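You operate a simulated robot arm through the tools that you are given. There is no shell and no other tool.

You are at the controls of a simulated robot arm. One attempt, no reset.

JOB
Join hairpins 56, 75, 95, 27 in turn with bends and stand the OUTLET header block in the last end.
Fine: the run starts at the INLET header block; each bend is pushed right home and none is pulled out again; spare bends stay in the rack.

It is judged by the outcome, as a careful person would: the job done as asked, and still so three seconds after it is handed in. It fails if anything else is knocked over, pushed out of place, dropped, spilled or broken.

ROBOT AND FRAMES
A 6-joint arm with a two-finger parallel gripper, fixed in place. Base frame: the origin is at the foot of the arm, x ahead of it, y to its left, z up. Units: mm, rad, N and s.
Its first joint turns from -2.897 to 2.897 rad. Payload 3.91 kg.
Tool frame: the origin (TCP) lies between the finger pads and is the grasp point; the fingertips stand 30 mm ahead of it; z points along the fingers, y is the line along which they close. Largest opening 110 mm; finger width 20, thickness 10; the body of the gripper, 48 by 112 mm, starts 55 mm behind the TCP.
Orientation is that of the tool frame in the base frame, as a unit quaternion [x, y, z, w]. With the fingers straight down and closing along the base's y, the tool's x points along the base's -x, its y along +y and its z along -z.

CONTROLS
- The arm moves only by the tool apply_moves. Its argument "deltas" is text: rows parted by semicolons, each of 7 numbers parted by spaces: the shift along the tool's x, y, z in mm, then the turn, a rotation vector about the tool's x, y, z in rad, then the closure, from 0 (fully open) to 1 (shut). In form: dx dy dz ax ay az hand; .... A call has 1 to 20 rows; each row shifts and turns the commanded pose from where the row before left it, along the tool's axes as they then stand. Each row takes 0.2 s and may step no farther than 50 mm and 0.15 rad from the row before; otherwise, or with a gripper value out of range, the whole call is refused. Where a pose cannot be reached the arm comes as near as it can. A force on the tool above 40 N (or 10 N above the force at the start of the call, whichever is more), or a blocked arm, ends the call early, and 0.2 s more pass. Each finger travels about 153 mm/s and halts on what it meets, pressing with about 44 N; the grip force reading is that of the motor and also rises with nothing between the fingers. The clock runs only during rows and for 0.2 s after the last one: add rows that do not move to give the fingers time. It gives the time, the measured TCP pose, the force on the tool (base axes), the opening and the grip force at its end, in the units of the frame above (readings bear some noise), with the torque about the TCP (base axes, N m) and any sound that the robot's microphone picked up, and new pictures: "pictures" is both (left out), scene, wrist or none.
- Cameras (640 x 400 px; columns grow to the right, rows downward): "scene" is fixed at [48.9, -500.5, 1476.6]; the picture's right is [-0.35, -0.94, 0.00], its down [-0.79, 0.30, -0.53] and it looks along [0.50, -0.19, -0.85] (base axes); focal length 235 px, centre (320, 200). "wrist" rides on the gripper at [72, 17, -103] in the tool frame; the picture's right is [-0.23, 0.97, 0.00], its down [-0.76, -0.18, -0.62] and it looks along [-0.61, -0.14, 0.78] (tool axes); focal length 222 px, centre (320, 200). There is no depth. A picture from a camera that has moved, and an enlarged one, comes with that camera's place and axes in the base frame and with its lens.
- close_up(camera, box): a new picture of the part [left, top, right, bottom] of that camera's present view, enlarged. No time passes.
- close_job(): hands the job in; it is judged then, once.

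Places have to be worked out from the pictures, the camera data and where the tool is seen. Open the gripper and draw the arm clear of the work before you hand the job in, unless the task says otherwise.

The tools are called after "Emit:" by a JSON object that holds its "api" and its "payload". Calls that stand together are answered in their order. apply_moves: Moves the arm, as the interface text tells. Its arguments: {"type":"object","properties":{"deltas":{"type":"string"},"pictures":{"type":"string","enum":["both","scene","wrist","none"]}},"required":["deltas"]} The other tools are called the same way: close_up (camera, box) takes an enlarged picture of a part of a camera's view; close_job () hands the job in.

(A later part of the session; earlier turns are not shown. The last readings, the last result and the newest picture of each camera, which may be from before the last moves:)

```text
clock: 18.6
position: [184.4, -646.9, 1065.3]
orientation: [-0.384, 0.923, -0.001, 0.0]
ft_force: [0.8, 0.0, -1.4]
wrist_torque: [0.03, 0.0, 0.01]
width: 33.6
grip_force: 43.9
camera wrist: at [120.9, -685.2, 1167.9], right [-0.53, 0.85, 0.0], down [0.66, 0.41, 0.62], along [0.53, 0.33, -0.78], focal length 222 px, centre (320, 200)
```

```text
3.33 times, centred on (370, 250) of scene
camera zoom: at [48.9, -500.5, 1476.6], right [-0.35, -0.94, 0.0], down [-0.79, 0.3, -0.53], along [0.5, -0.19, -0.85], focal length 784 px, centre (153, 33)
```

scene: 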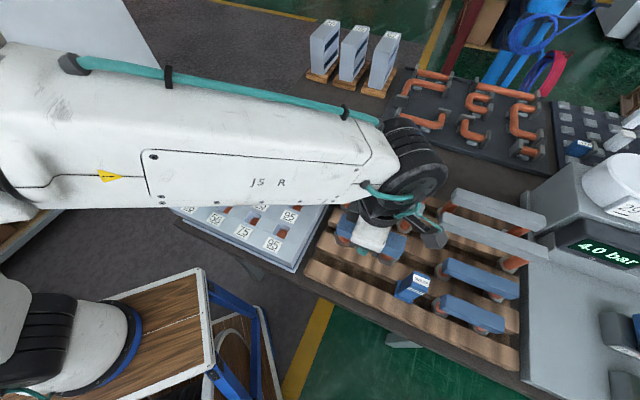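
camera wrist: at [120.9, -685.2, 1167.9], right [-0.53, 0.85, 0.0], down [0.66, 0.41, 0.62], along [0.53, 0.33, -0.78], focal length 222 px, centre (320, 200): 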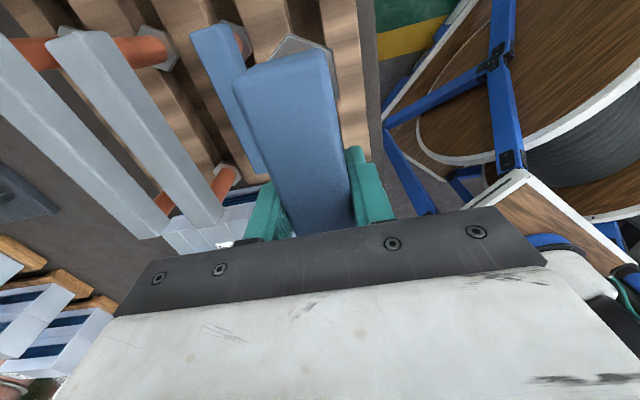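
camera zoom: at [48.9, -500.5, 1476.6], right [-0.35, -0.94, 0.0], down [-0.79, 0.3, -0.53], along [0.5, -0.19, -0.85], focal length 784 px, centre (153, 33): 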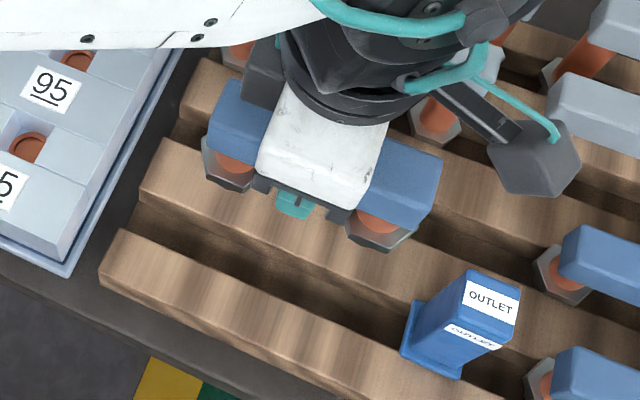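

The bend is held squarely. I'll carry it at this height over the 56→75 gap in the front row.

Emit:
{"api": "apply_moves", "payload": {"deltas": "-43.4 0 0 0 0 0 0.85; -43.4 0 0 0 0 0 0.85; -43.4 0 0 0 0 0 0.85; -43.4 0 0 0 0 0 0.85; -43.4 0 0 0 0 0 0.85; -43.4 0 0 0 0 0 0.85; -43.4 0 0 0 0 0 0.85; -43.4 0 0 0 0 0 0.85; 0 0 0 0 0 0 0.85; 0 0 0 0 0 0 0.85"}}

Emit:
{"api": "close_up", "payload": {"camera": "scene", "box": [160, 130, 320, 260]}}

Emit:
{"api": "close_up", "payload": {"camera": "wrist", "box": [200, 0, 440, 200]}}

```text
clock: 20.8
position: [430.9, -401.0, 1062.3]
orientation: [-0.383, 0.924, -0.002, 0.0]
ft_force: [-0.4, 0.3, -2.9]
wrist_torque: [0.04, -0.01, 0.02]
width: 34.1
grip_force: 43.5
camera wrist: at [367.7, -438.0, 1166.4], right [-0.53, 0.85, 0.0], down [0.66, 0.41, 0.62], along [0.53, 0.33, -0.78], focal length 222 px, centre (320, 200)
```

scene: 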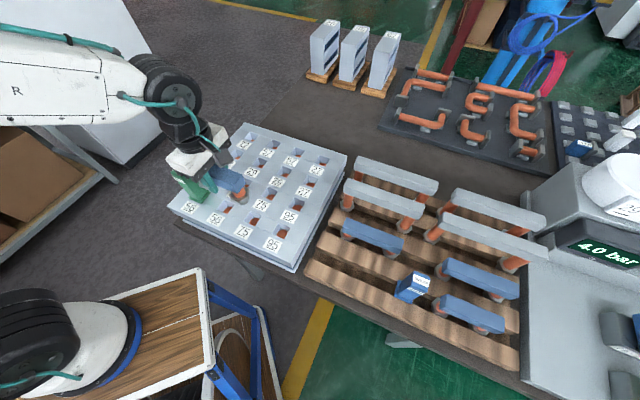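
wrist: 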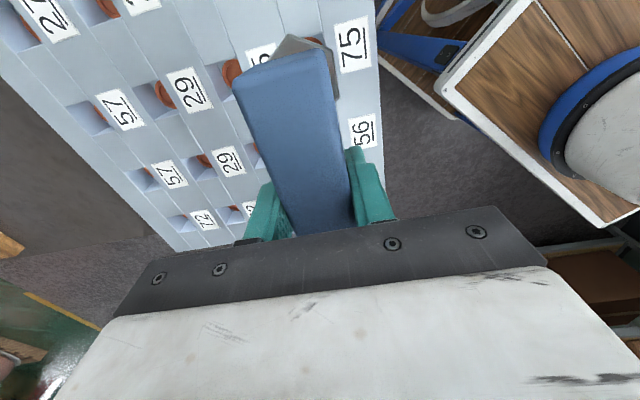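

```text
3.08 times, centred on (240, 195) of scene
camera zoom: at [48.9, -500.5, 1476.6], right [-0.35, -0.94, 0.0], down [-0.79, 0.3, -0.53], along [0.5, -0.19, -0.85], focal length 724 px, centre (566, 215)
```

zoom: 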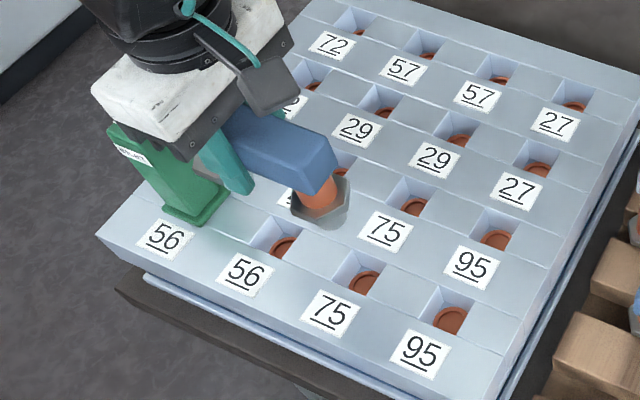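

```text
2.00 times, centred on (320, 100) of wrist
camera zoom: at [367.7, -438.0, 1166.4], right [-0.53, 0.85, 0.0], down [0.66, 0.41, 0.62], along [0.53, 0.33, -0.78], focal length 444 px, centre (320, 400)
```

zoom: 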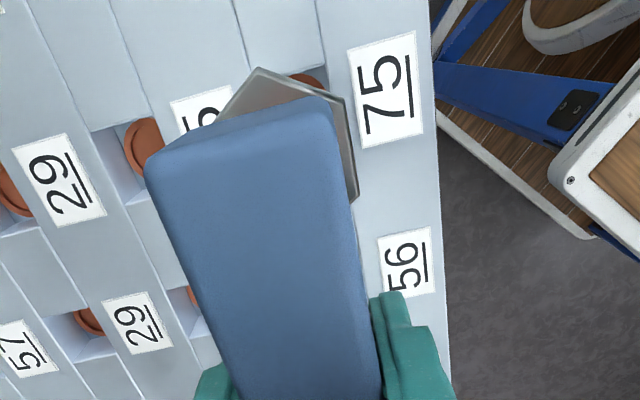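

Over the target at about P=-21, Q=-588, within a millimetre or so. I'll nudge it, come down to z≈992 and look for the spigots before going in.

Emit:
{"api": "apply_moves", "payload": {"deltas": "0.3 0.6 25 0 0 0 0.85; 0 0 25 0 0 0 0.85; 0 0 20 0 0 0 0.85; 0 0 0 0 0 0 0.85; 0 0 0 0 0 0 0.85"}}

Emit:
{"api": "close_up", "payload": {"camera": "scene", "box": [180, 160, 280, 240]}}

Emit:
{"api": "close_up", "payload": {"camera": "wrist", "box": [200, 0, 440, 200]}}

```text
clock: 22.0
position: [428.3, -400.7, 994.5]
orientation: [-0.384, 0.923, 0.0, 0.0]
ft_force: [-1.2, 0.3, -2.6]
wrist_torque: [0.01, -0.02, 0.02]
width: 33.8
grip_force: 44.0
camera wrist: at [365.3, -438.7, 1097.8], right [-0.53, 0.85, 0.0], down [0.66, 0.41, 0.62], along [0.53, 0.33, -0.78], focal length 222 px, centre (320, 200)
```

scene: 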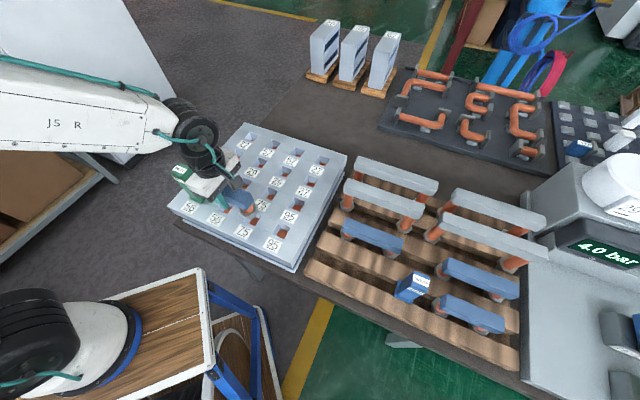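
wrist: 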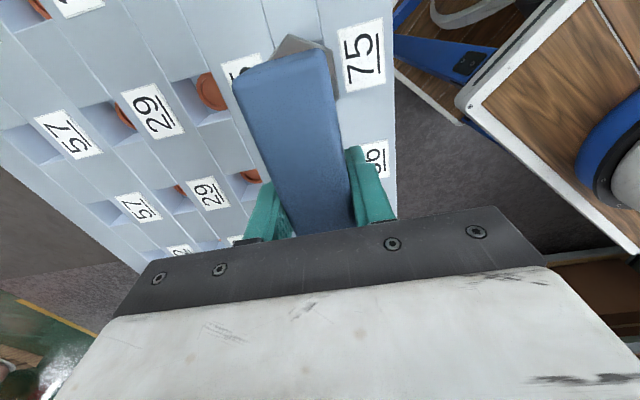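

```text
5.00 times, centred on (230, 200) of scene
camera zoom: at [48.9, -500.5, 1476.6], right [-0.35, -0.94, 0.0], down [-0.79, 0.3, -0.53], along [0.5, -0.19, -0.85], focal length 1176 px, centre (770, 200)
```

zoom: 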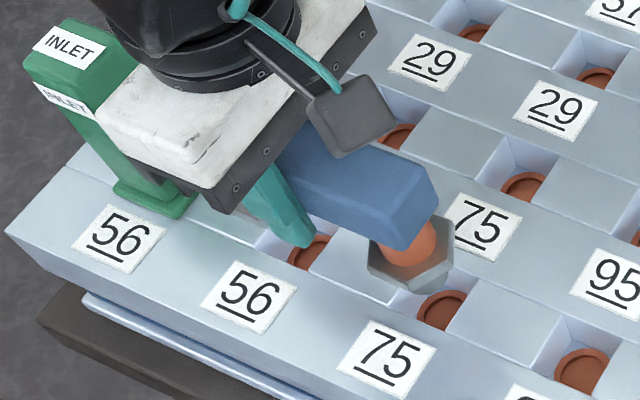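

```text
2.00 times, centred on (320, 100) of wrist
camera zoom: at [365.3, -438.7, 1097.8], right [-0.53, 0.85, 0.0], down [0.66, 0.41, 0.62], along [0.53, 0.33, -0.78], focal length 444 px, centre (320, 400)
```

zoom: 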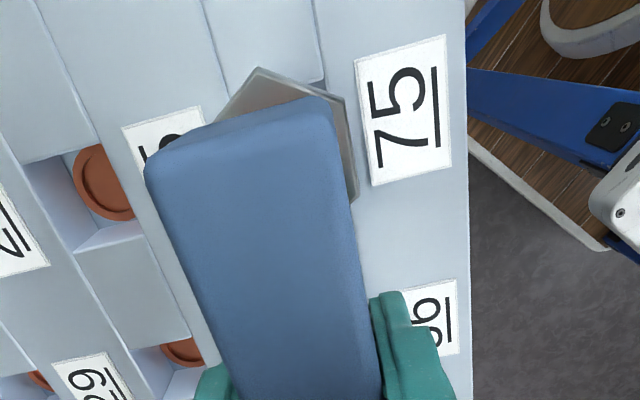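

By the label's position in the wrist view I'm within about 1 mm of the target. I'll make a small correction and lower in small steps, watching the force.

Emit:
{"api": "apply_moves", "payload": {"deltas": "-0.8 -0.4 6 0 0 0 0.85; 0 0 6 0 0 0 0.85; 0 0 6 0 0 0 0.85; 0 0 5 0 0 0 0.85; 0 0 5 0 0 0 0.85; 0 0 5 0 0 0 0.85; 0 0 0 0 0 0 0.85"}}

Emit:
{"api": "close_up", "payload": {"camera": "scene", "box": [180, 160, 280, 240]}}

Emit:
{"api": "close_up", "payload": {"camera": "wrist", "box": [200, 0, 440, 200]}}

```text
clock: 23.6
position: [429.5, -400.6, 962.5]
orientation: [-0.383, 0.924, -0.001, -0.001]
ft_force: [0.3, -0.3, -3.4]
wrist_torque: [0.03, 0.01, 0.0]
width: 33.7
grip_force: 44.3
camera wrist: at [366.1, -438.7, 1065.8], right [-0.53, 0.85, 0.0], down [0.66, 0.42, 0.62], along [0.53, 0.33, -0.78], focal length 222 px, centre (320, 200)
```

scene: 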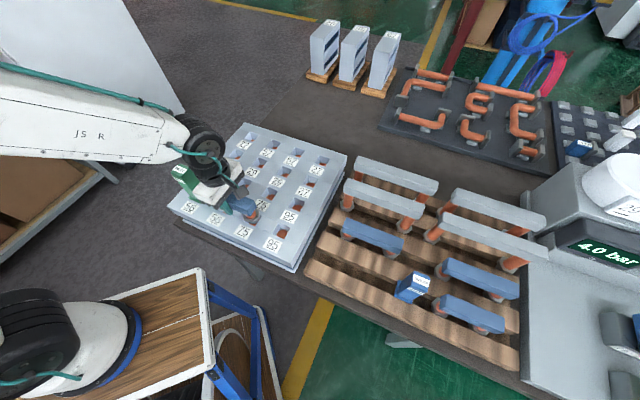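
wrist: 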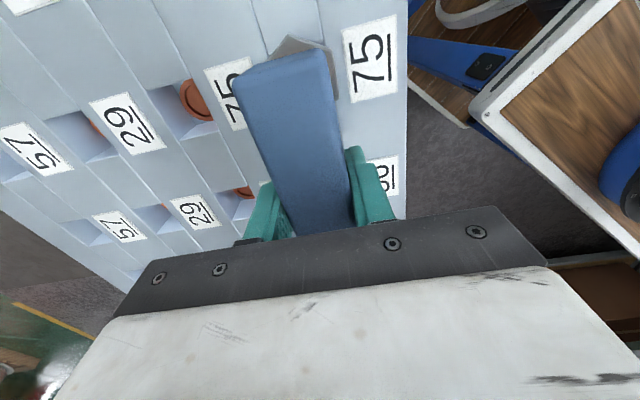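

```text
5.00 times, centred on (230, 200) of scene
camera zoom: at [48.9, -500.5, 1476.6], right [-0.35, -0.94, 0.0], down [-0.79, 0.3, -0.53], along [0.5, -0.19, -0.85], focal length 1176 px, centre (770, 200)
```

zoom: 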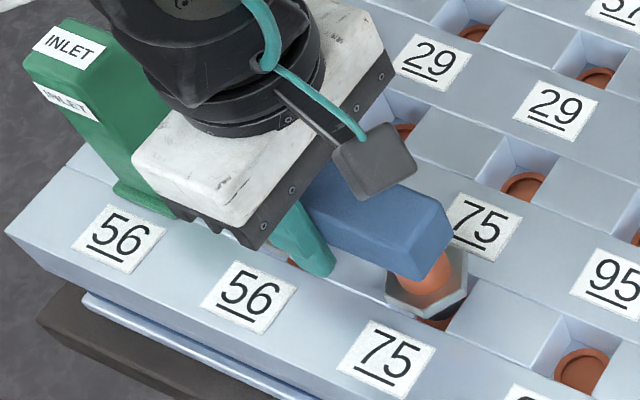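

```text
2.00 times, centred on (320, 100) of wrist
camera zoom: at [366.1, -438.7, 1065.8], right [-0.53, 0.85, 0.0], down [0.66, 0.42, 0.62], along [0.53, 0.33, -0.78], focal length 444 px, centre (320, 400)
```

zoom: 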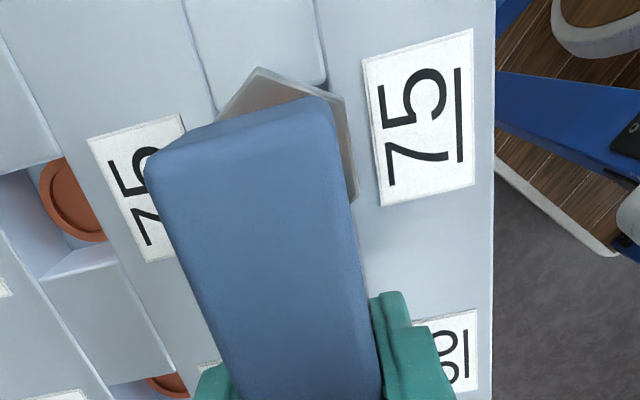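

No contact yet, with the collar about 14 mm above the plate. I'll continue down in small steps.

Emit:
{"api": "apply_moves", "payload": {"deltas": "0 0 4 0 0 0 0.85; 0 0 3 0 0 0 0.85; 0 0 3 0 0 0 0.85; 0 0 2 0 0 0 0.85; 0 0 0 0 0 0 0.85", "pictures": "scene"}}

Emit:
{"api": "close_up", "payload": {"camera": "scene", "box": [190, 170, 280, 240]}}

```text
clock: 24.8
position: [429.3, -401.3, 951.6]
orientation: [-0.384, 0.923, -0.001, 0.0]
ft_force: [0.2, 0.6, -2.2]
wrist_torque: [0.03, 0.06, -0.03]
width: 34.0
grip_force: 44.1
```

scene: 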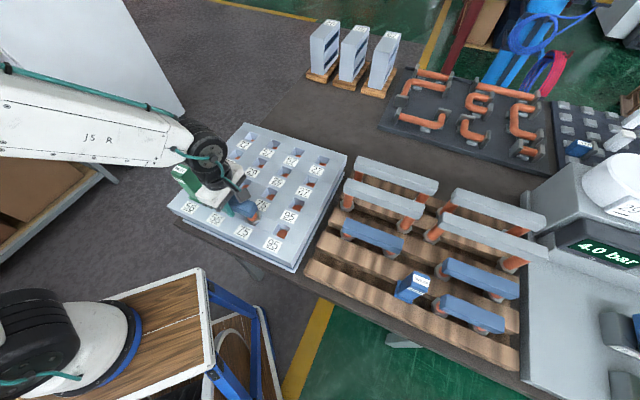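

```text
5.71 times, centred on (235, 205) of scene
camera zoom: at [48.9, -500.5, 1476.6], right [-0.35, -0.94, 0.0], down [-0.79, 0.3, -0.53], along [0.5, -0.19, -0.85], focal length 1344 px, centre (806, 171)
```

zoom: 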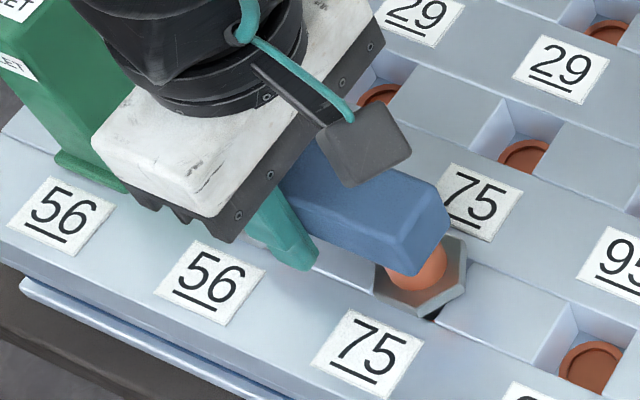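

The collar is just above the well mouth with no contact force. I'll carry on down in 2 mm steps until it bottoms.

Emit:
{"api": "apply_moves", "payload": {"deltas": "0 0 2 0 0 0 0.85; 0 0 2 0 0 0 0.85; 0 0 2 0 0 0 0.85; 0 0 2 0 0 0 0.85; 0 0 2 0 0 0 0.85; 0 0 2 0 0 0 0.85", "pictures": "scene"}}

Emit:
{"api": "close_up", "payload": {"camera": "scene", "box": [190, 170, 280, 240]}}

```text
clock: 25.8
position: [430.5, -400.5, 945.6]
orientation: [-0.383, 0.924, -0.001, -0.001]
ft_force: [-5.0, 7.7, 15.2]
wrist_torque: [0.66, 0.47, 0.0]
width: 33.9
grip_force: 44.2
stopped in row 4: the force on the tool passed its limit at 48 N (the readings are from after the stop); the commanded pose is now the measured one
```

scene: 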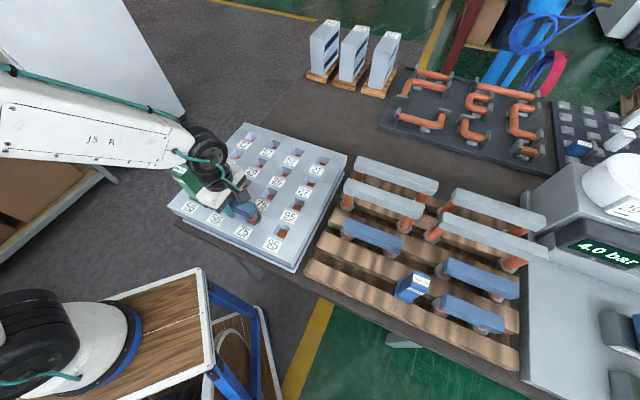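

```text
5.71 times, centred on (235, 205) of scene
camera zoom: at [48.9, -500.5, 1476.6], right [-0.35, -0.94, 0.0], down [-0.79, 0.3, -0.53], along [0.5, -0.19, -0.85], focal length 1344 px, centre (806, 171)
```

zoom: 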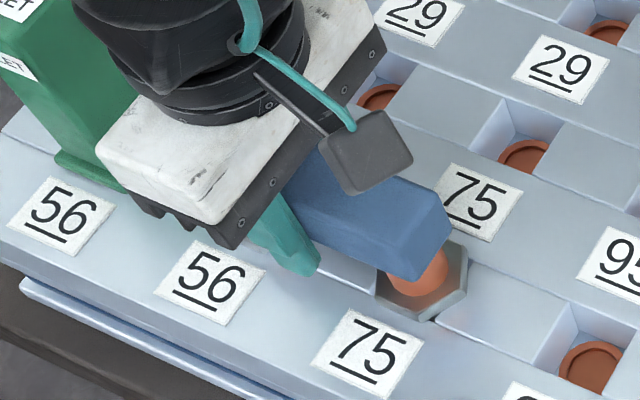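

Contact at z≈945.6 with the collar over the well. I'll look at the settled force and press again to see whether it still goes deeper.

Emit:
{"api": "apply_moves", "payload": {"deltas": "0 0 0 0 0 0 0.85; 0 0 0 0 0 0 0.85", "pictures": "none"}}

Emit:
{"api": "apply_moves", "payload": {"deltas": "0 0 1 0 0 0 0.85; 0 0 1 0 0 0 0.85; 0 0 1 0 0 0 0.85; 0 0 1 0 0 0 0.85", "pictures": "wrist"}}

Emit:
{"api": "close_up", "payload": {"camera": "wrist", "box": [200, 0, 440, 200]}}

```text
clock: 26.4
position: [428.9, -401.2, 945.4]
orientation: [-0.384, 0.924, -0.003, 0.0]
ft_force: [-7.9, 11.5, 22.7]
wrist_torque: [0.84, 0.72, 0.07]
width: 33.5
grip_force: 44.0
```

```text
clock: 26.8
position: [429.5, -400.3, 947.2]
orientation: [-0.384, 0.924, -0.002, 0.0]
ft_force: [-6.7, 9.1, 16.3]
wrist_torque: [0.57, 0.53, -0.01]
width: 34.1
grip_force: 44.0
stopped in row 2: the force on the tool passed its limit at 44 N (the readings are from after the stop); the commanded pose is now the measured one
camera wrist: at [366.0, -438.4, 1049.3], right [-0.53, 0.85, -0.01], down [0.66, 0.42, 0.62], along [0.53, 0.33, -0.78], focal length 222 px, centre (320, 200)
```

wrist: 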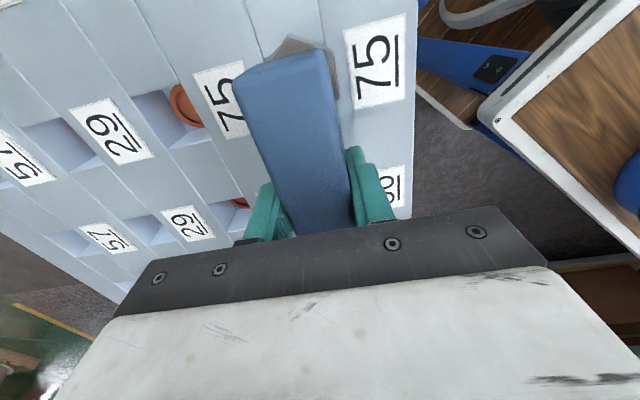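

```text
2.00 times, centred on (320, 100) of wrist
camera zoom: at [366.0, -438.4, 1049.3], right [-0.53, 0.85, -0.01], down [0.66, 0.42, 0.62], along [0.53, 0.33, -0.78], focal length 444 px, centre (320, 400)
```

zoom: 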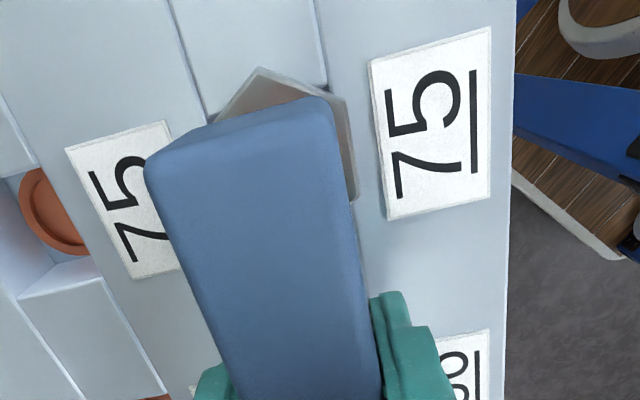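

It holds firm at z≈946. I'll look closely at whether the collar is really flush on the plate.

Emit:
{"api": "close_up", "payload": {"camera": "scene", "box": [240, 185, 270, 210]}}

Emit:
{"api": "close_up", "payload": {"camera": "wrist", "box": [290, 20, 390, 110]}}

Emit:
{"api": "close_up", "payload": {"camera": "scene", "box": [200, 180, 260, 225]}}

```text
16.00 times, centred on (255, 198) of scene
camera zoom: at [48.9, -500.5, 1476.6], right [-0.35, -0.94, 0.0], down [-0.79, 0.3, -0.53], along [0.5, -0.19, -0.85], focal length 3764 px, centre (1360, 240)
```

zoom: 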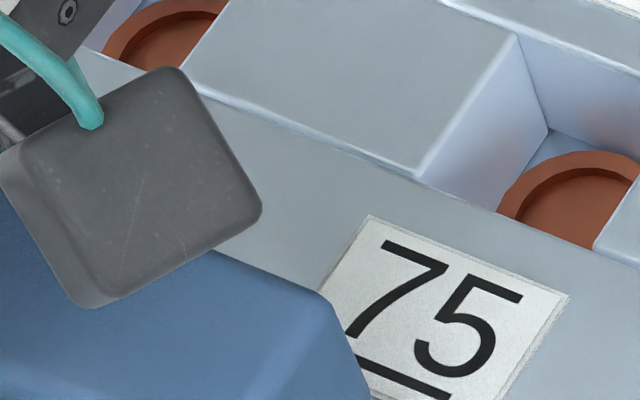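

```text
4.44 times, centred on (340, 65) of wrist
camera zoom: at [366.0, -438.4, 1049.3], right [-0.53, 0.85, -0.01], down [0.66, 0.42, 0.62], along [0.53, 0.33, -0.78], focal length 987 px, centre (231, 800)
```

zoom: 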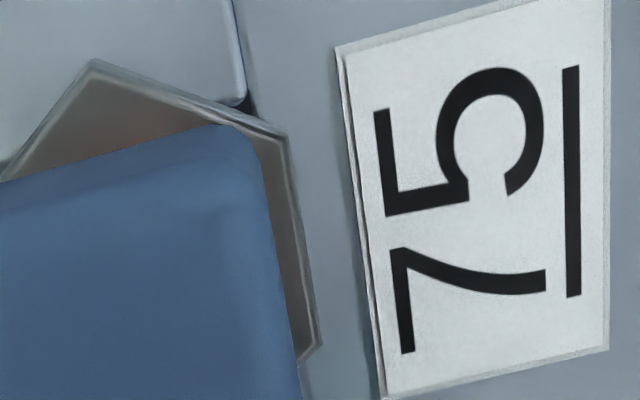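

```text
8.89 times, centred on (230, 202) of scene
camera zoom: at [48.9, -500.5, 1476.6], right [-0.35, -0.94, 0.0], down [-0.79, 0.3, -0.53], along [0.5, -0.19, -0.85], focal length 2091 px, centre (1120, 178)
```

zoom: 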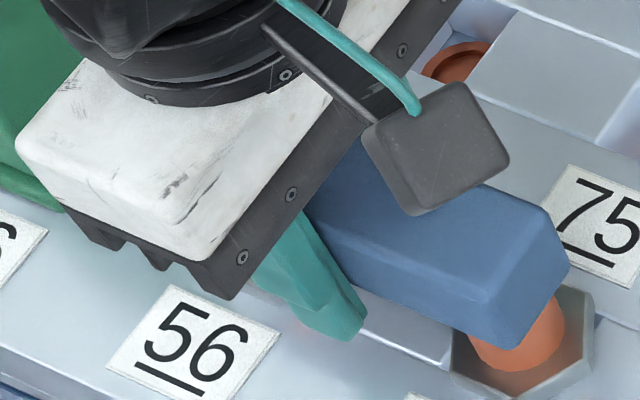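

Emit:
{"api": "close_up", "payload": {"camera": "scene", "box": [240, 205, 272, 229]}}

Emit:
{"api": "close_up", "payload": {"camera": "scene", "box": [205, 195, 245, 225]}}

```text
16.00 times, centred on (256, 217) of scene
camera zoom: at [48.9, -500.5, 1476.6], right [-0.35, -0.94, 0.0], down [-0.79, 0.3, -0.53], along [0.5, -0.19, -0.85], focal length 3764 px, centre (1344, -72)
```

zoom: 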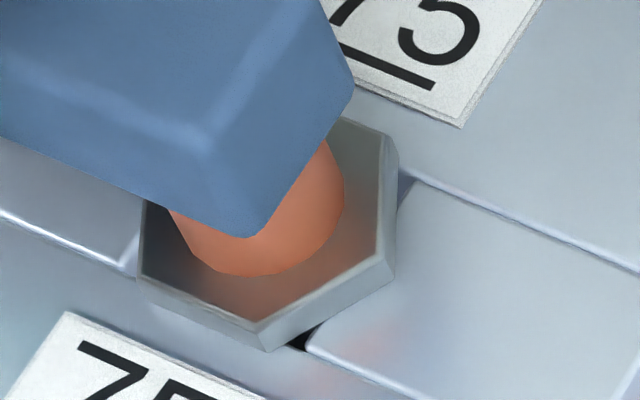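

```text
13.33 times, centred on (225, 210) of scene
camera zoom: at [48.9, -500.5, 1476.6], right [-0.35, -0.94, 0.0], down [-0.79, 0.3, -0.53], along [0.5, -0.19, -0.85], focal length 3137 px, centre (1587, 67)
```

zoom: 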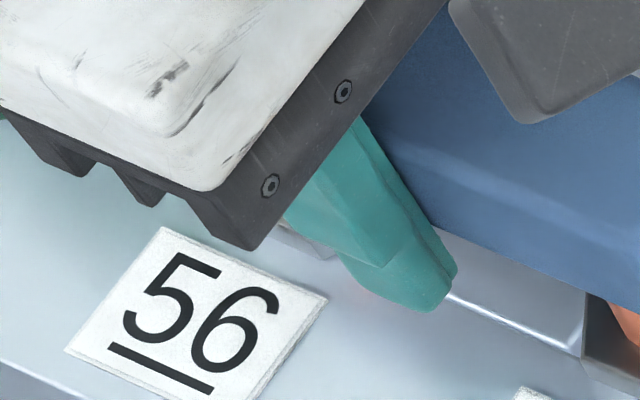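

The close-up shows the near collar lying flat on the plate, covering its well, so the bend is bottomed. I'll release with a modest opening and rise, then inspect both ends.

Emit:
{"api": "apply_moves", "payload": {"deltas": "0 0 0 0 0 0 0.68; 0 0 0 0 0 0 0.6; 0 0 0 0 0 0 0.52; 0 0 0 0 0 0 0.52; 0 0 -20 0 0 0 0.52; 0 0 -30 0 0 0 0.52; 0 0 -40 0 0 0 0.52; 0 0 -40 0 0 0 0.52; 0 0 0 0 0 0 0.52; 0 0 0 0 0 0 0.52"}}

Emit:
{"api": "close_up", "payload": {"camera": "wrist", "box": [200, 0, 440, 200]}}

Emit:
{"api": "close_up", "payload": {"camera": "scene", "box": [190, 170, 280, 240]}}

```text
clock: 29.0
position: [431.0, -400.0, 1074.9]
orientation: [-0.383, 0.924, -0.003, 0.001]
ft_force: [-0.4, 1.3, -1.2]
wrist_torque: [0.0, 0.03, 0.0]
width: 52.8
grip_force: 0.2
camera wrist: at [366.6, -438.1, 1177.9], right [-0.53, 0.85, -0.01], down [0.66, 0.42, 0.62], along [0.53, 0.33, -0.78], focal length 222 px, centre (320, 200)
```

scene: 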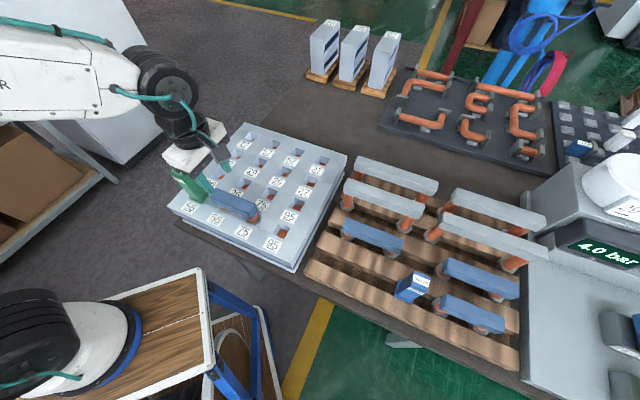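
wrist: 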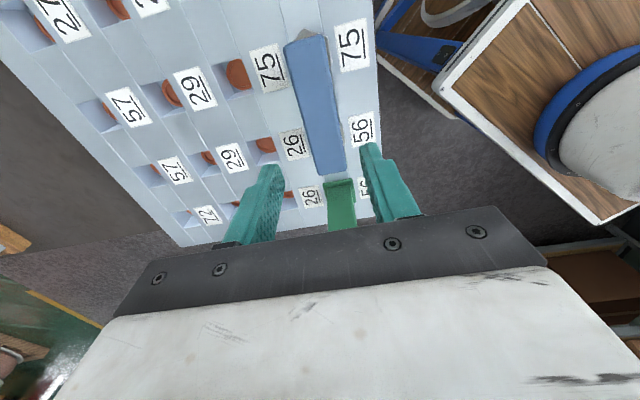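

```text
2.00 times, centred on (320, 100) of wrist
camera zoom: at [366.6, -438.1, 1177.9], right [-0.53, 0.85, -0.01], down [0.66, 0.42, 0.62], along [0.53, 0.33, -0.78], focal length 444 px, centre (320, 400)
```

zoom: 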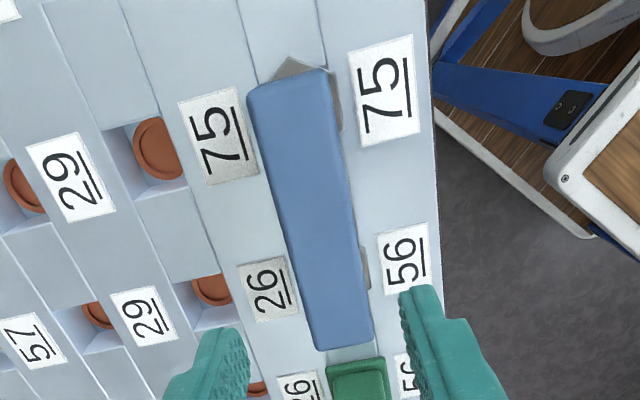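

```text
5.71 times, centred on (235, 205) of scene
camera zoom: at [48.9, -500.5, 1476.6], right [-0.35, -0.94, 0.0], down [-0.79, 0.3, -0.53], along [0.5, -0.19, -0.85], focal length 1344 px, centre (806, 171)
```

zoom: 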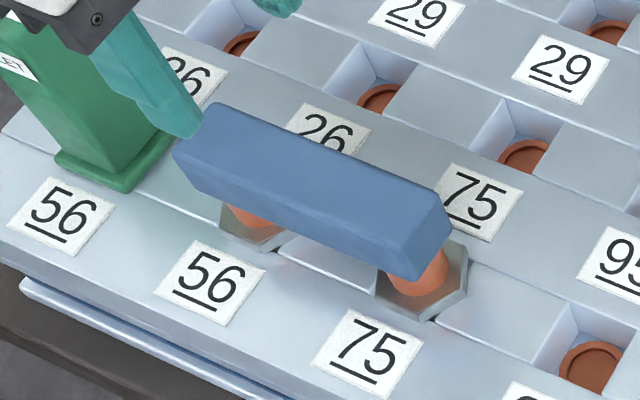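

Emit:
{"api": "close_up", "payload": {"camera": "scene", "box": [212, 190, 262, 228]}}

Emit:
{"api": "close_up", "payload": {"camera": "scene", "box": [440, 250, 530, 340]}}

Emit:
{"api": "close_up", "payload": {"camera": "scene", "box": [300, 220, 400, 310]}}

```text
10.53 times, centred on (237, 209) of scene
camera zoom: at [48.9, -500.5, 1476.6], right [-0.35, -0.94, 0.0], down [-0.79, 0.3, -0.53], along [0.5, -0.19, -0.85], focal length 2476 px, centre (1194, 105)
```

zoom: 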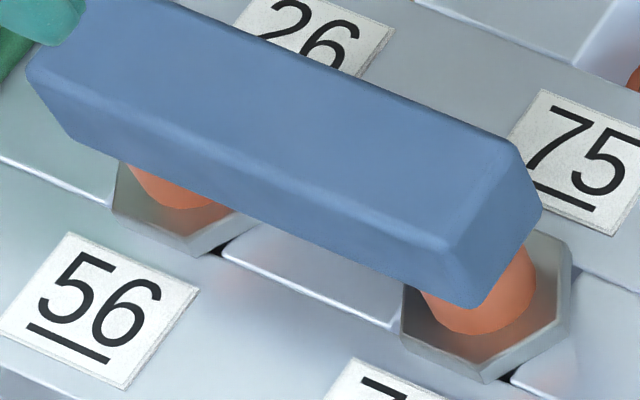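

```text
4.44 times, centred on (485, 295) of scene
camera zoom: at [48.9, -500.5, 1476.6], right [-0.35, -0.94, 0.0], down [-0.79, 0.3, -0.53], along [0.5, -0.19, -0.85], focal length 1046 px, centre (-413, -222)
```

zoom: 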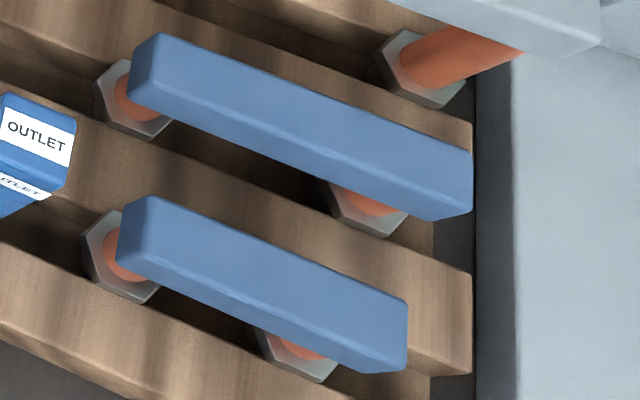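

```text
4.44 times, centred on (350, 265) of scene
camera zoom: at [48.9, -500.5, 1476.6], right [-0.35, -0.94, 0.0], down [-0.79, 0.3, -0.53], along [0.5, -0.19, -0.85], focal length 1046 px, centre (187, -89)
```

zoom: 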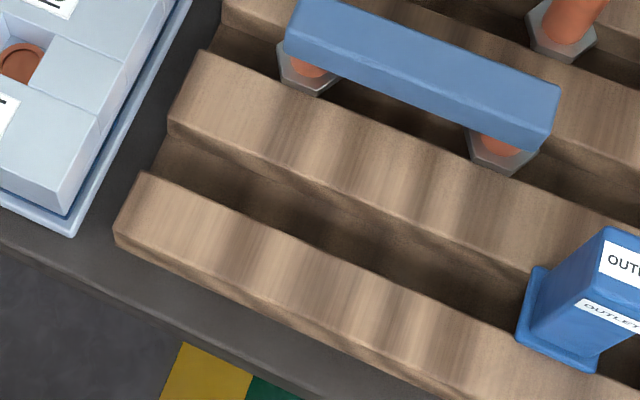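

Both collars of the first bend lie flush. Next is the nearer 127 mm blue bend; I'll go above it with the fingers at about 70 mm and measure.

Emit:
{"api": "apply_moves", "payload": {"deltas": "45.2 -10.3 0 0 0 0 0.52; 45.2 -10.3 0 0 0 0 0.36; 45.2 -10.3 0 0 0 0 0.36; 45.2 -10.3 0 0 0 0 0.36; 45.2 -10.3 0 0 0 0 0.36; 45.2 -10.3 0 0 0 0 0.36; 45.2 -10.3 0 0 0 0 0.36; 45.2 -10.3 0 0 0 0 0.36; 0 0 37 0 0 0 0.36; 0 0 37 0 0 0 0.36; 0 0 0 0 0 0 0.36; 0 0 0 0 0 0 0.36"}}

Emit:
{"api": "close_up", "payload": {"camera": "wrist", "box": [220, 0, 400, 220]}}

```text
clock: 31.6
position: [233.2, -713.4, 1003.6]
orientation: [-0.384, 0.923, -0.002, 0.001]
ft_force: [0.1, -0.2, 1.0]
wrist_torque: [-0.01, -0.03, 0.0]
width: 70.5
grip_force: 0.0
camera wrist: at [169.0, -751.7, 1106.8], right [-0.53, 0.85, -0.01], down [0.66, 0.42, 0.62], along [0.53, 0.33, -0.78], focal length 222 px, centre (320, 200)
```

scene: 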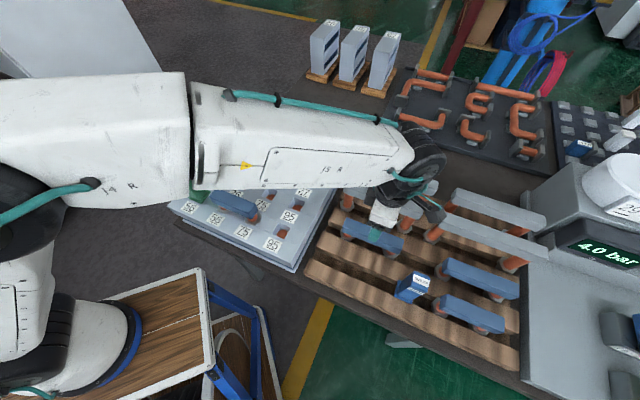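
wrist: 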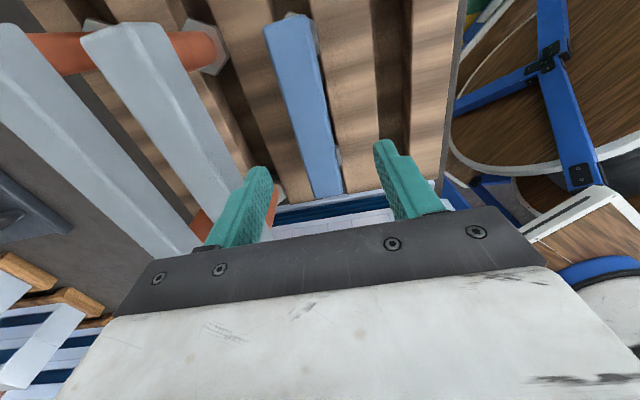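

```text
1.82 times, centred on (310, 110) of wrist
camera zoom: at [169.0, -751.7, 1106.8], right [-0.53, 0.85, -0.01], down [0.66, 0.42, 0.62], along [0.53, 0.33, -0.78], focal length 404 px, centre (338, 364)
```

zoom: 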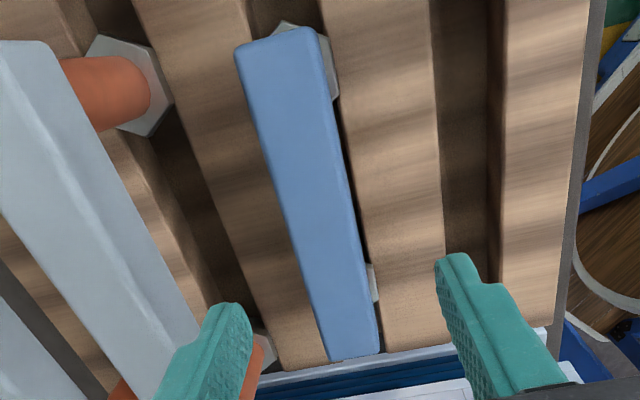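

The long blue bar measures 164 mm long, centred at P≈336.5, Q≈-676.5. I'll correct, descend to grip height and close.

Emit:
{"api": "apply_moves", "payload": {"deltas": "-3.1 -7.2 20 0 0 0 0.36; 0 0 35 0 0 0 0.36; 0 0 0 0 0 0 0.36; 0 0 0 0 0 0 0.36", "pictures": "wrist"}}

Emit:
{"api": "close_up", "payload": {"camera": "wrist", "box": [220, 0, 400, 230]}}

```text
clock: 32.6
position: [240.1, -717.0, 948.4]
orientation: [-0.383, 0.924, -0.003, -0.001]
ft_force: [-0.3, 0.0, 0.1]
wrist_torque: [-0.03, 0.0, -0.01]
width: 70.4
grip_force: 0.0
camera wrist: at [176.4, -754.8, 1051.7], right [-0.53, 0.85, -0.01], down [0.66, 0.42, 0.62], along [0.53, 0.33, -0.78], focal length 222 px, centre (320, 200)
```

wrist: 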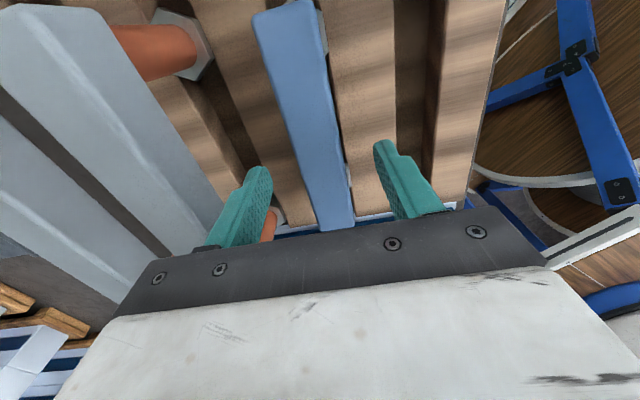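

```text
1.74 times, centred on (310, 115) of wrist
camera zoom: at [176.4, -754.8, 1051.7], right [-0.53, 0.85, -0.01], down [0.66, 0.42, 0.62], along [0.53, 0.33, -0.78], focal length 386 px, centre (337, 348)
```

zoom: 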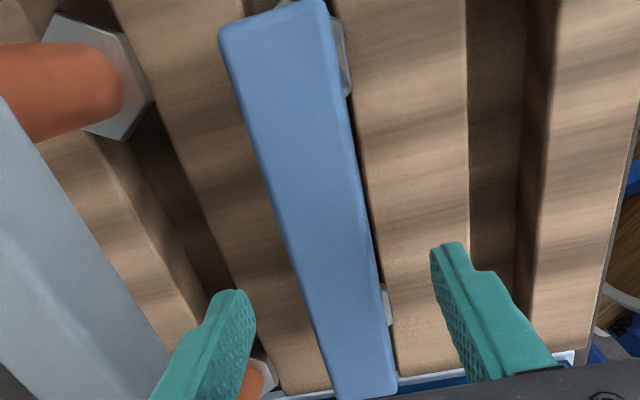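

Aligned to within about 1 mm. Descending to z≈888 and closing.

Emit:
{"api": "apply_moves", "payload": {"deltas": "-1 -0.3 20 0 0 0 0.36; 0 0 20 0 0 0 0.36; 0 0 20 0 0 0 0.36; 0 0 0 0 0 0 0.36; 0 0 0 0 0 0 0.5; 0 0 0 0 0 0 0.6; 0 0 0 0 0 0 0.7; 0 0 0 0 0 0 0.8; 0 0 0 0 0 0 0.85; 0 0 0 0 0 0 0.85", "pictures": "wrist"}}

Emit:
{"api": "close_up", "payload": {"camera": "wrist", "box": [200, 0, 440, 240]}}

```text
clock: 34.8
position: [240.2, -716.5, 887.7]
orientation: [-0.384, 0.923, -0.002, 0.0]
ft_force: [2.0, -2.4, 1.8]
wrist_torque: [-0.04, 0.0, 0.0]
width: 34.0
grip_force: 44.1
camera wrist: at [177.4, -755.3, 991.5], right [-0.53, 0.85, -0.01], down [0.66, 0.42, 0.62], along [0.53, 0.33, -0.78], focal length 222 px, centre (320, 200)
```

wrist: 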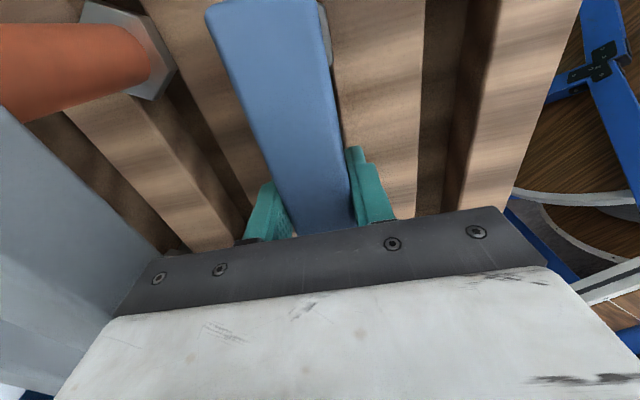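

```text
1.67 times, centred on (320, 120) of wrist
camera zoom: at [177.4, -755.3, 991.5], right [-0.53, 0.85, -0.01], down [0.66, 0.42, 0.62], along [0.53, 0.33, -0.78], focal length 370 px, centre (320, 333)
```

zoom: 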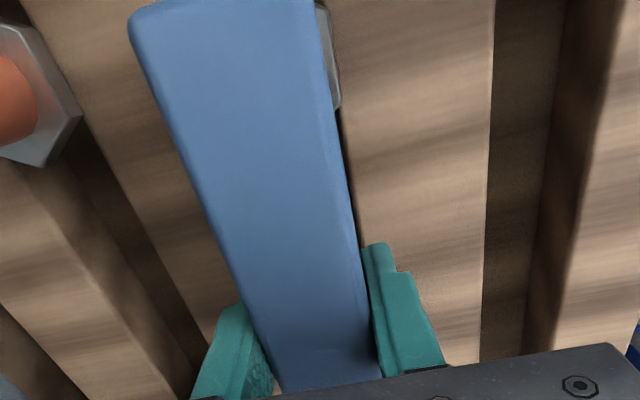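

Gripped at 34.0 mm. I'll lift clear, turn it by 45° for the diagonal, and carry it toward 75 (second row)–95 (front).

Emit:
{"api": "apply_moves", "payload": {"deltas": "0 0 -15 0 0 0 0.85; 0 0 -35 0 0 0 0.85; 0 0 -40 0 0 0 0.85; 0 0 -45 0 0 0 0.85; 0 0 -45 0 0 0 0.85; 0 0 0 0 0 0.131 0.85; 0 0 0 0 0 0.131 0.85; 0 0 0 0 0 0.131 0.85; 0 0 0 0 0 0.131 0.85; 0 0 0 0 0 0.131 0.85; 0 0 0 0 0 0.1304 0.85; 0 0 0 0 0 0 0.85; 0 0 0 0 0 0 0.85"}}

```text
clock: 37.6
position: [241.2, -717.9, 1066.6]
orientation: [0.001, 1.0, -0.003, 0.002]
ft_force: [0.7, -0.6, -2.2]
wrist_torque: [0.01, -0.02, -0.01]
width: 33.7
grip_force: 44.1
camera wrist: at [168.5, -699.0, 1170.1], right [0.23, 0.97, 0.0], down [0.76, -0.17, 0.63], along [0.61, -0.15, -0.78], focal length 222 px, centre (320, 200)
```

scene: 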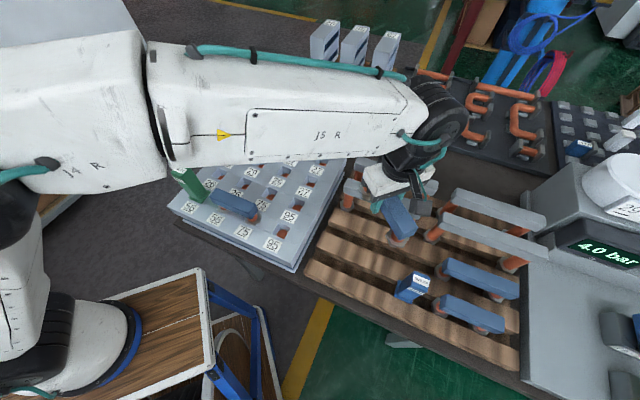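
wrist: 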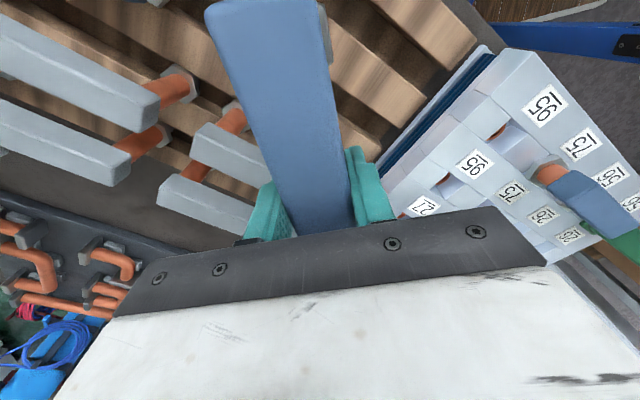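

A slight tilt of about 0.3° was left from the push; I'll take it out while moving over the target near (397.6, -496.2).

Emit:
{"api": "apply_moves", "payload": {"deltas": "-26.1 36.95 0 -0.005 0.003 0 0.85; -26.1 36.95 0 0 0 0 0.85; -26.1 36.95 0 0 0 0 0.85; -26.1 36.95 0 0 0 0 0.85; -26.1 36.95 0 0 0 0 0.85; -25.9 36.95 0 0 0 0 0.85; 0 0 0 0 0 0 0.85; 0 0 0 0 0 0 0.85"}}

Emit:
{"api": "close_up", "payload": {"camera": "wrist", "box": [200, 0, 440, 240]}}

Emit:
{"api": "close_up", "payload": {"camera": "scene", "box": [180, 150, 340, 270]}}

```text
clock: 39.4
position: [396.1, -494.6, 1063.3]
orientation: [0.0, 1.0, 0.0, 0.0]
ft_force: [-0.6, -0.2, -2.1]
wrist_torque: [0.01, -0.01, 0.02]
width: 33.7
grip_force: 44.2
camera wrist: at [323.8, -476.9, 1167.7], right [0.23, 0.97, 0.0], down [0.76, -0.18, 0.62], along [0.61, -0.14, -0.78], focal length 222 px, centre (320, 200)
```

scene: 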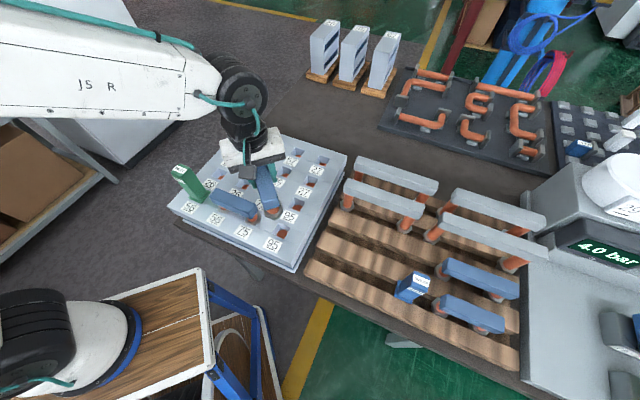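
wrist: 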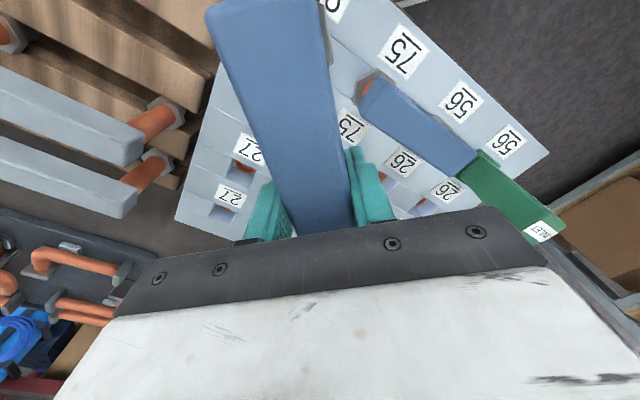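

```text
1.67 times, centred on (320, 120) of wrist
camera zoom: at [323.8, -476.9, 1167.7], right [0.23, 0.97, 0.0], down [0.76, -0.18, 0.62], along [0.61, -0.14, -0.78], focal length 370 px, centre (320, 333)
```

zoom: 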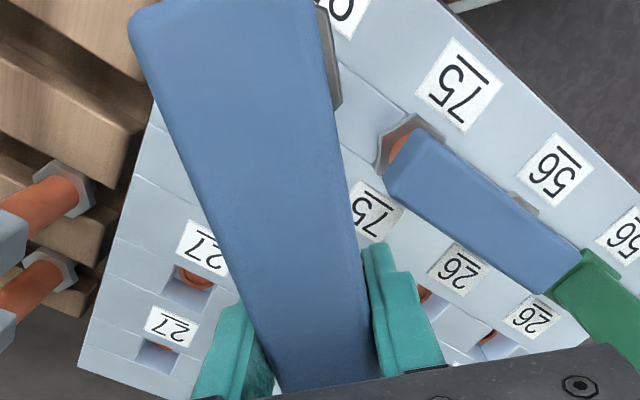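

```text
3.33 times, centred on (260, 210) of scene
camera zoom: at [48.9, -500.5, 1476.6], right [-0.35, -0.94, 0.0], down [-0.79, 0.3, -0.53], along [0.5, -0.19, -0.85], focal length 784 px, centre (520, 167)
```

zoom: 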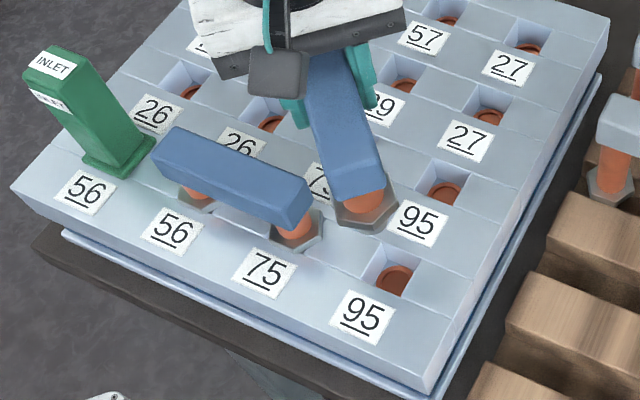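

The A3 label in the wrist view says I should shift about +1.7 mm in x and -1.1 mm in y. I'll apply that, lower to z≈965 and check again.

Emit:
{"api": "apply_moves", "payload": {"deltas": "-1.7 -1.1 25 0 0 0 0.85; 0 0 25 0 0 0 0.85; 0 0 25 0 0 0 0.85; 0 0 20 0 0 0 0.85; 0 0 0 0 0 0 0.85; 0 0 0 0 0 0 0.85"}}

Emit:
{"api": "close_up", "payload": {"camera": "wrist", "box": [200, 0, 440, 240]}}

Emit:
{"api": "close_up", "payload": {"camera": "scene", "box": [230, 180, 310, 245]}}

```text
clock: 40.8
position: [398.8, -496.0, 969.8]
orientation: [0.0, 1.0, -0.001, 0.001]
ft_force: [0.1, -0.2, -1.6]
wrist_torque: [-0.02, -0.04, -0.02]
width: 33.8
grip_force: 44.4
camera wrist: at [327.0, -478.3, 1073.4], right [0.23, 0.97, 0.0], down [0.76, -0.18, 0.62], along [0.61, -0.14, -0.78], focal length 222 px, centre (320, 200)
```

scene: 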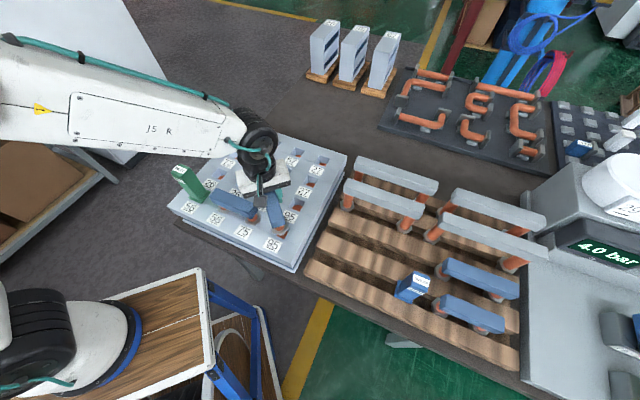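
wrist: 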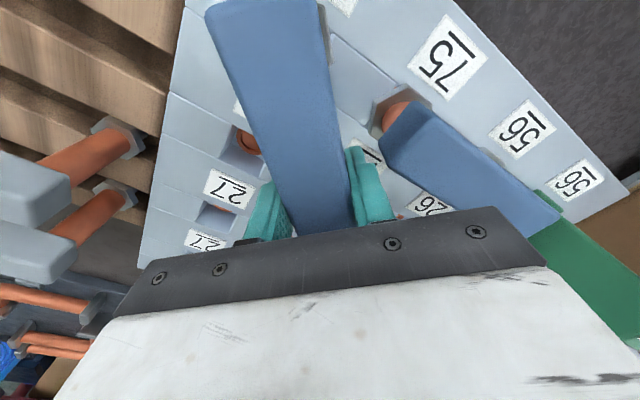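

```text
1.67 times, centred on (320, 120) of wrist
camera zoom: at [327.0, -478.3, 1073.4], right [0.23, 0.97, 0.0], down [0.76, -0.18, 0.62], along [0.61, -0.14, -0.78], focal length 370 px, centre (320, 333)
```

zoom: 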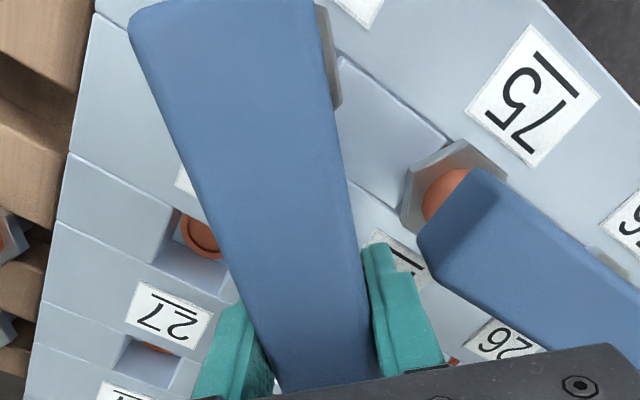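

```text
6.15 times, centred on (270, 212) of scene
camera zoom: at [48.9, -500.5, 1476.6], right [-0.35, -0.94, 0.0], down [-0.79, 0.3, -0.53], along [0.5, -0.19, -0.85], focal length 1448 px, centre (628, 123)
```

zoom: 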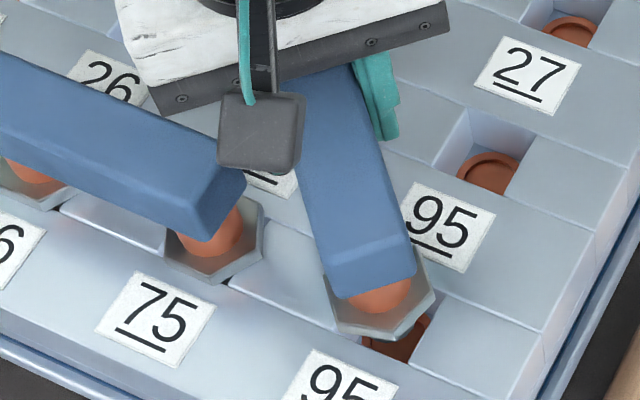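

Alignment agrees within about 1 mm (I'll trim 0.6 mm). Now lowering in small steps.

Emit:
{"api": "apply_moves", "payload": {"deltas": "0.6 0 5 0 0 0 0.85; 0 0 5 0 0 0 0.85; 0 0 4 0 0 0 0.85; 0 0 3 0 0 0 0.85; 0 0 0 0 0 0 0.85", "pictures": "scene"}}

Emit:
{"api": "close_up", "payload": {"camera": "scene", "box": [255, 195, 305, 240]}}

```text
clock: 42.0
position: [398.5, -496.4, 953.0]
orientation: [0.0, 1.0, 0.0, 0.0]
ft_force: [-0.3, 0.7, -3.8]
wrist_torque: [0.0, 0.0, -0.02]
width: 33.6
grip_force: 44.1
```

scene: 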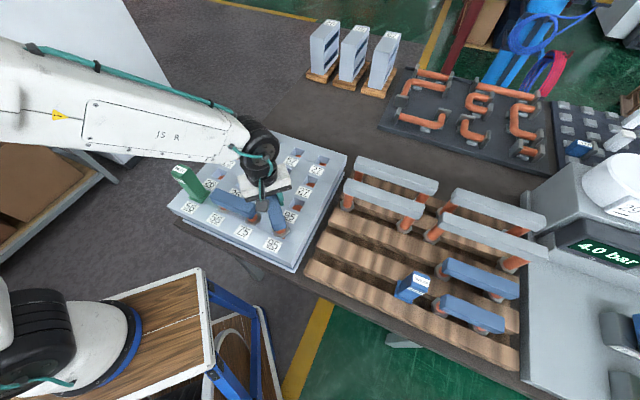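

```text
8.89 times, centred on (280, 218) of scene
camera zoom: at [48.9, -500.5, 1476.6], right [-0.35, -0.94, 0.0], down [-0.79, 0.3, -0.53], along [0.5, -0.19, -0.85], focal length 2091 px, centre (676, 44)
```

zoom: 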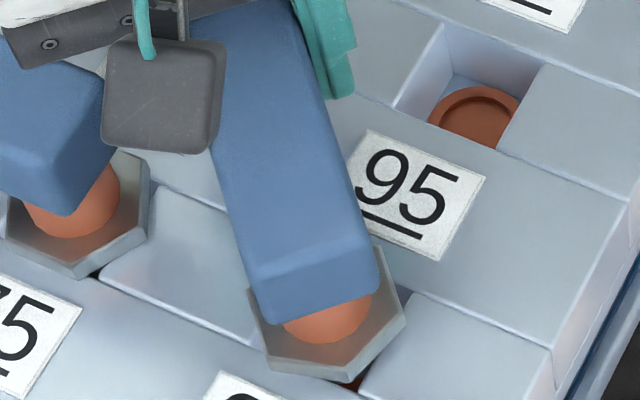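

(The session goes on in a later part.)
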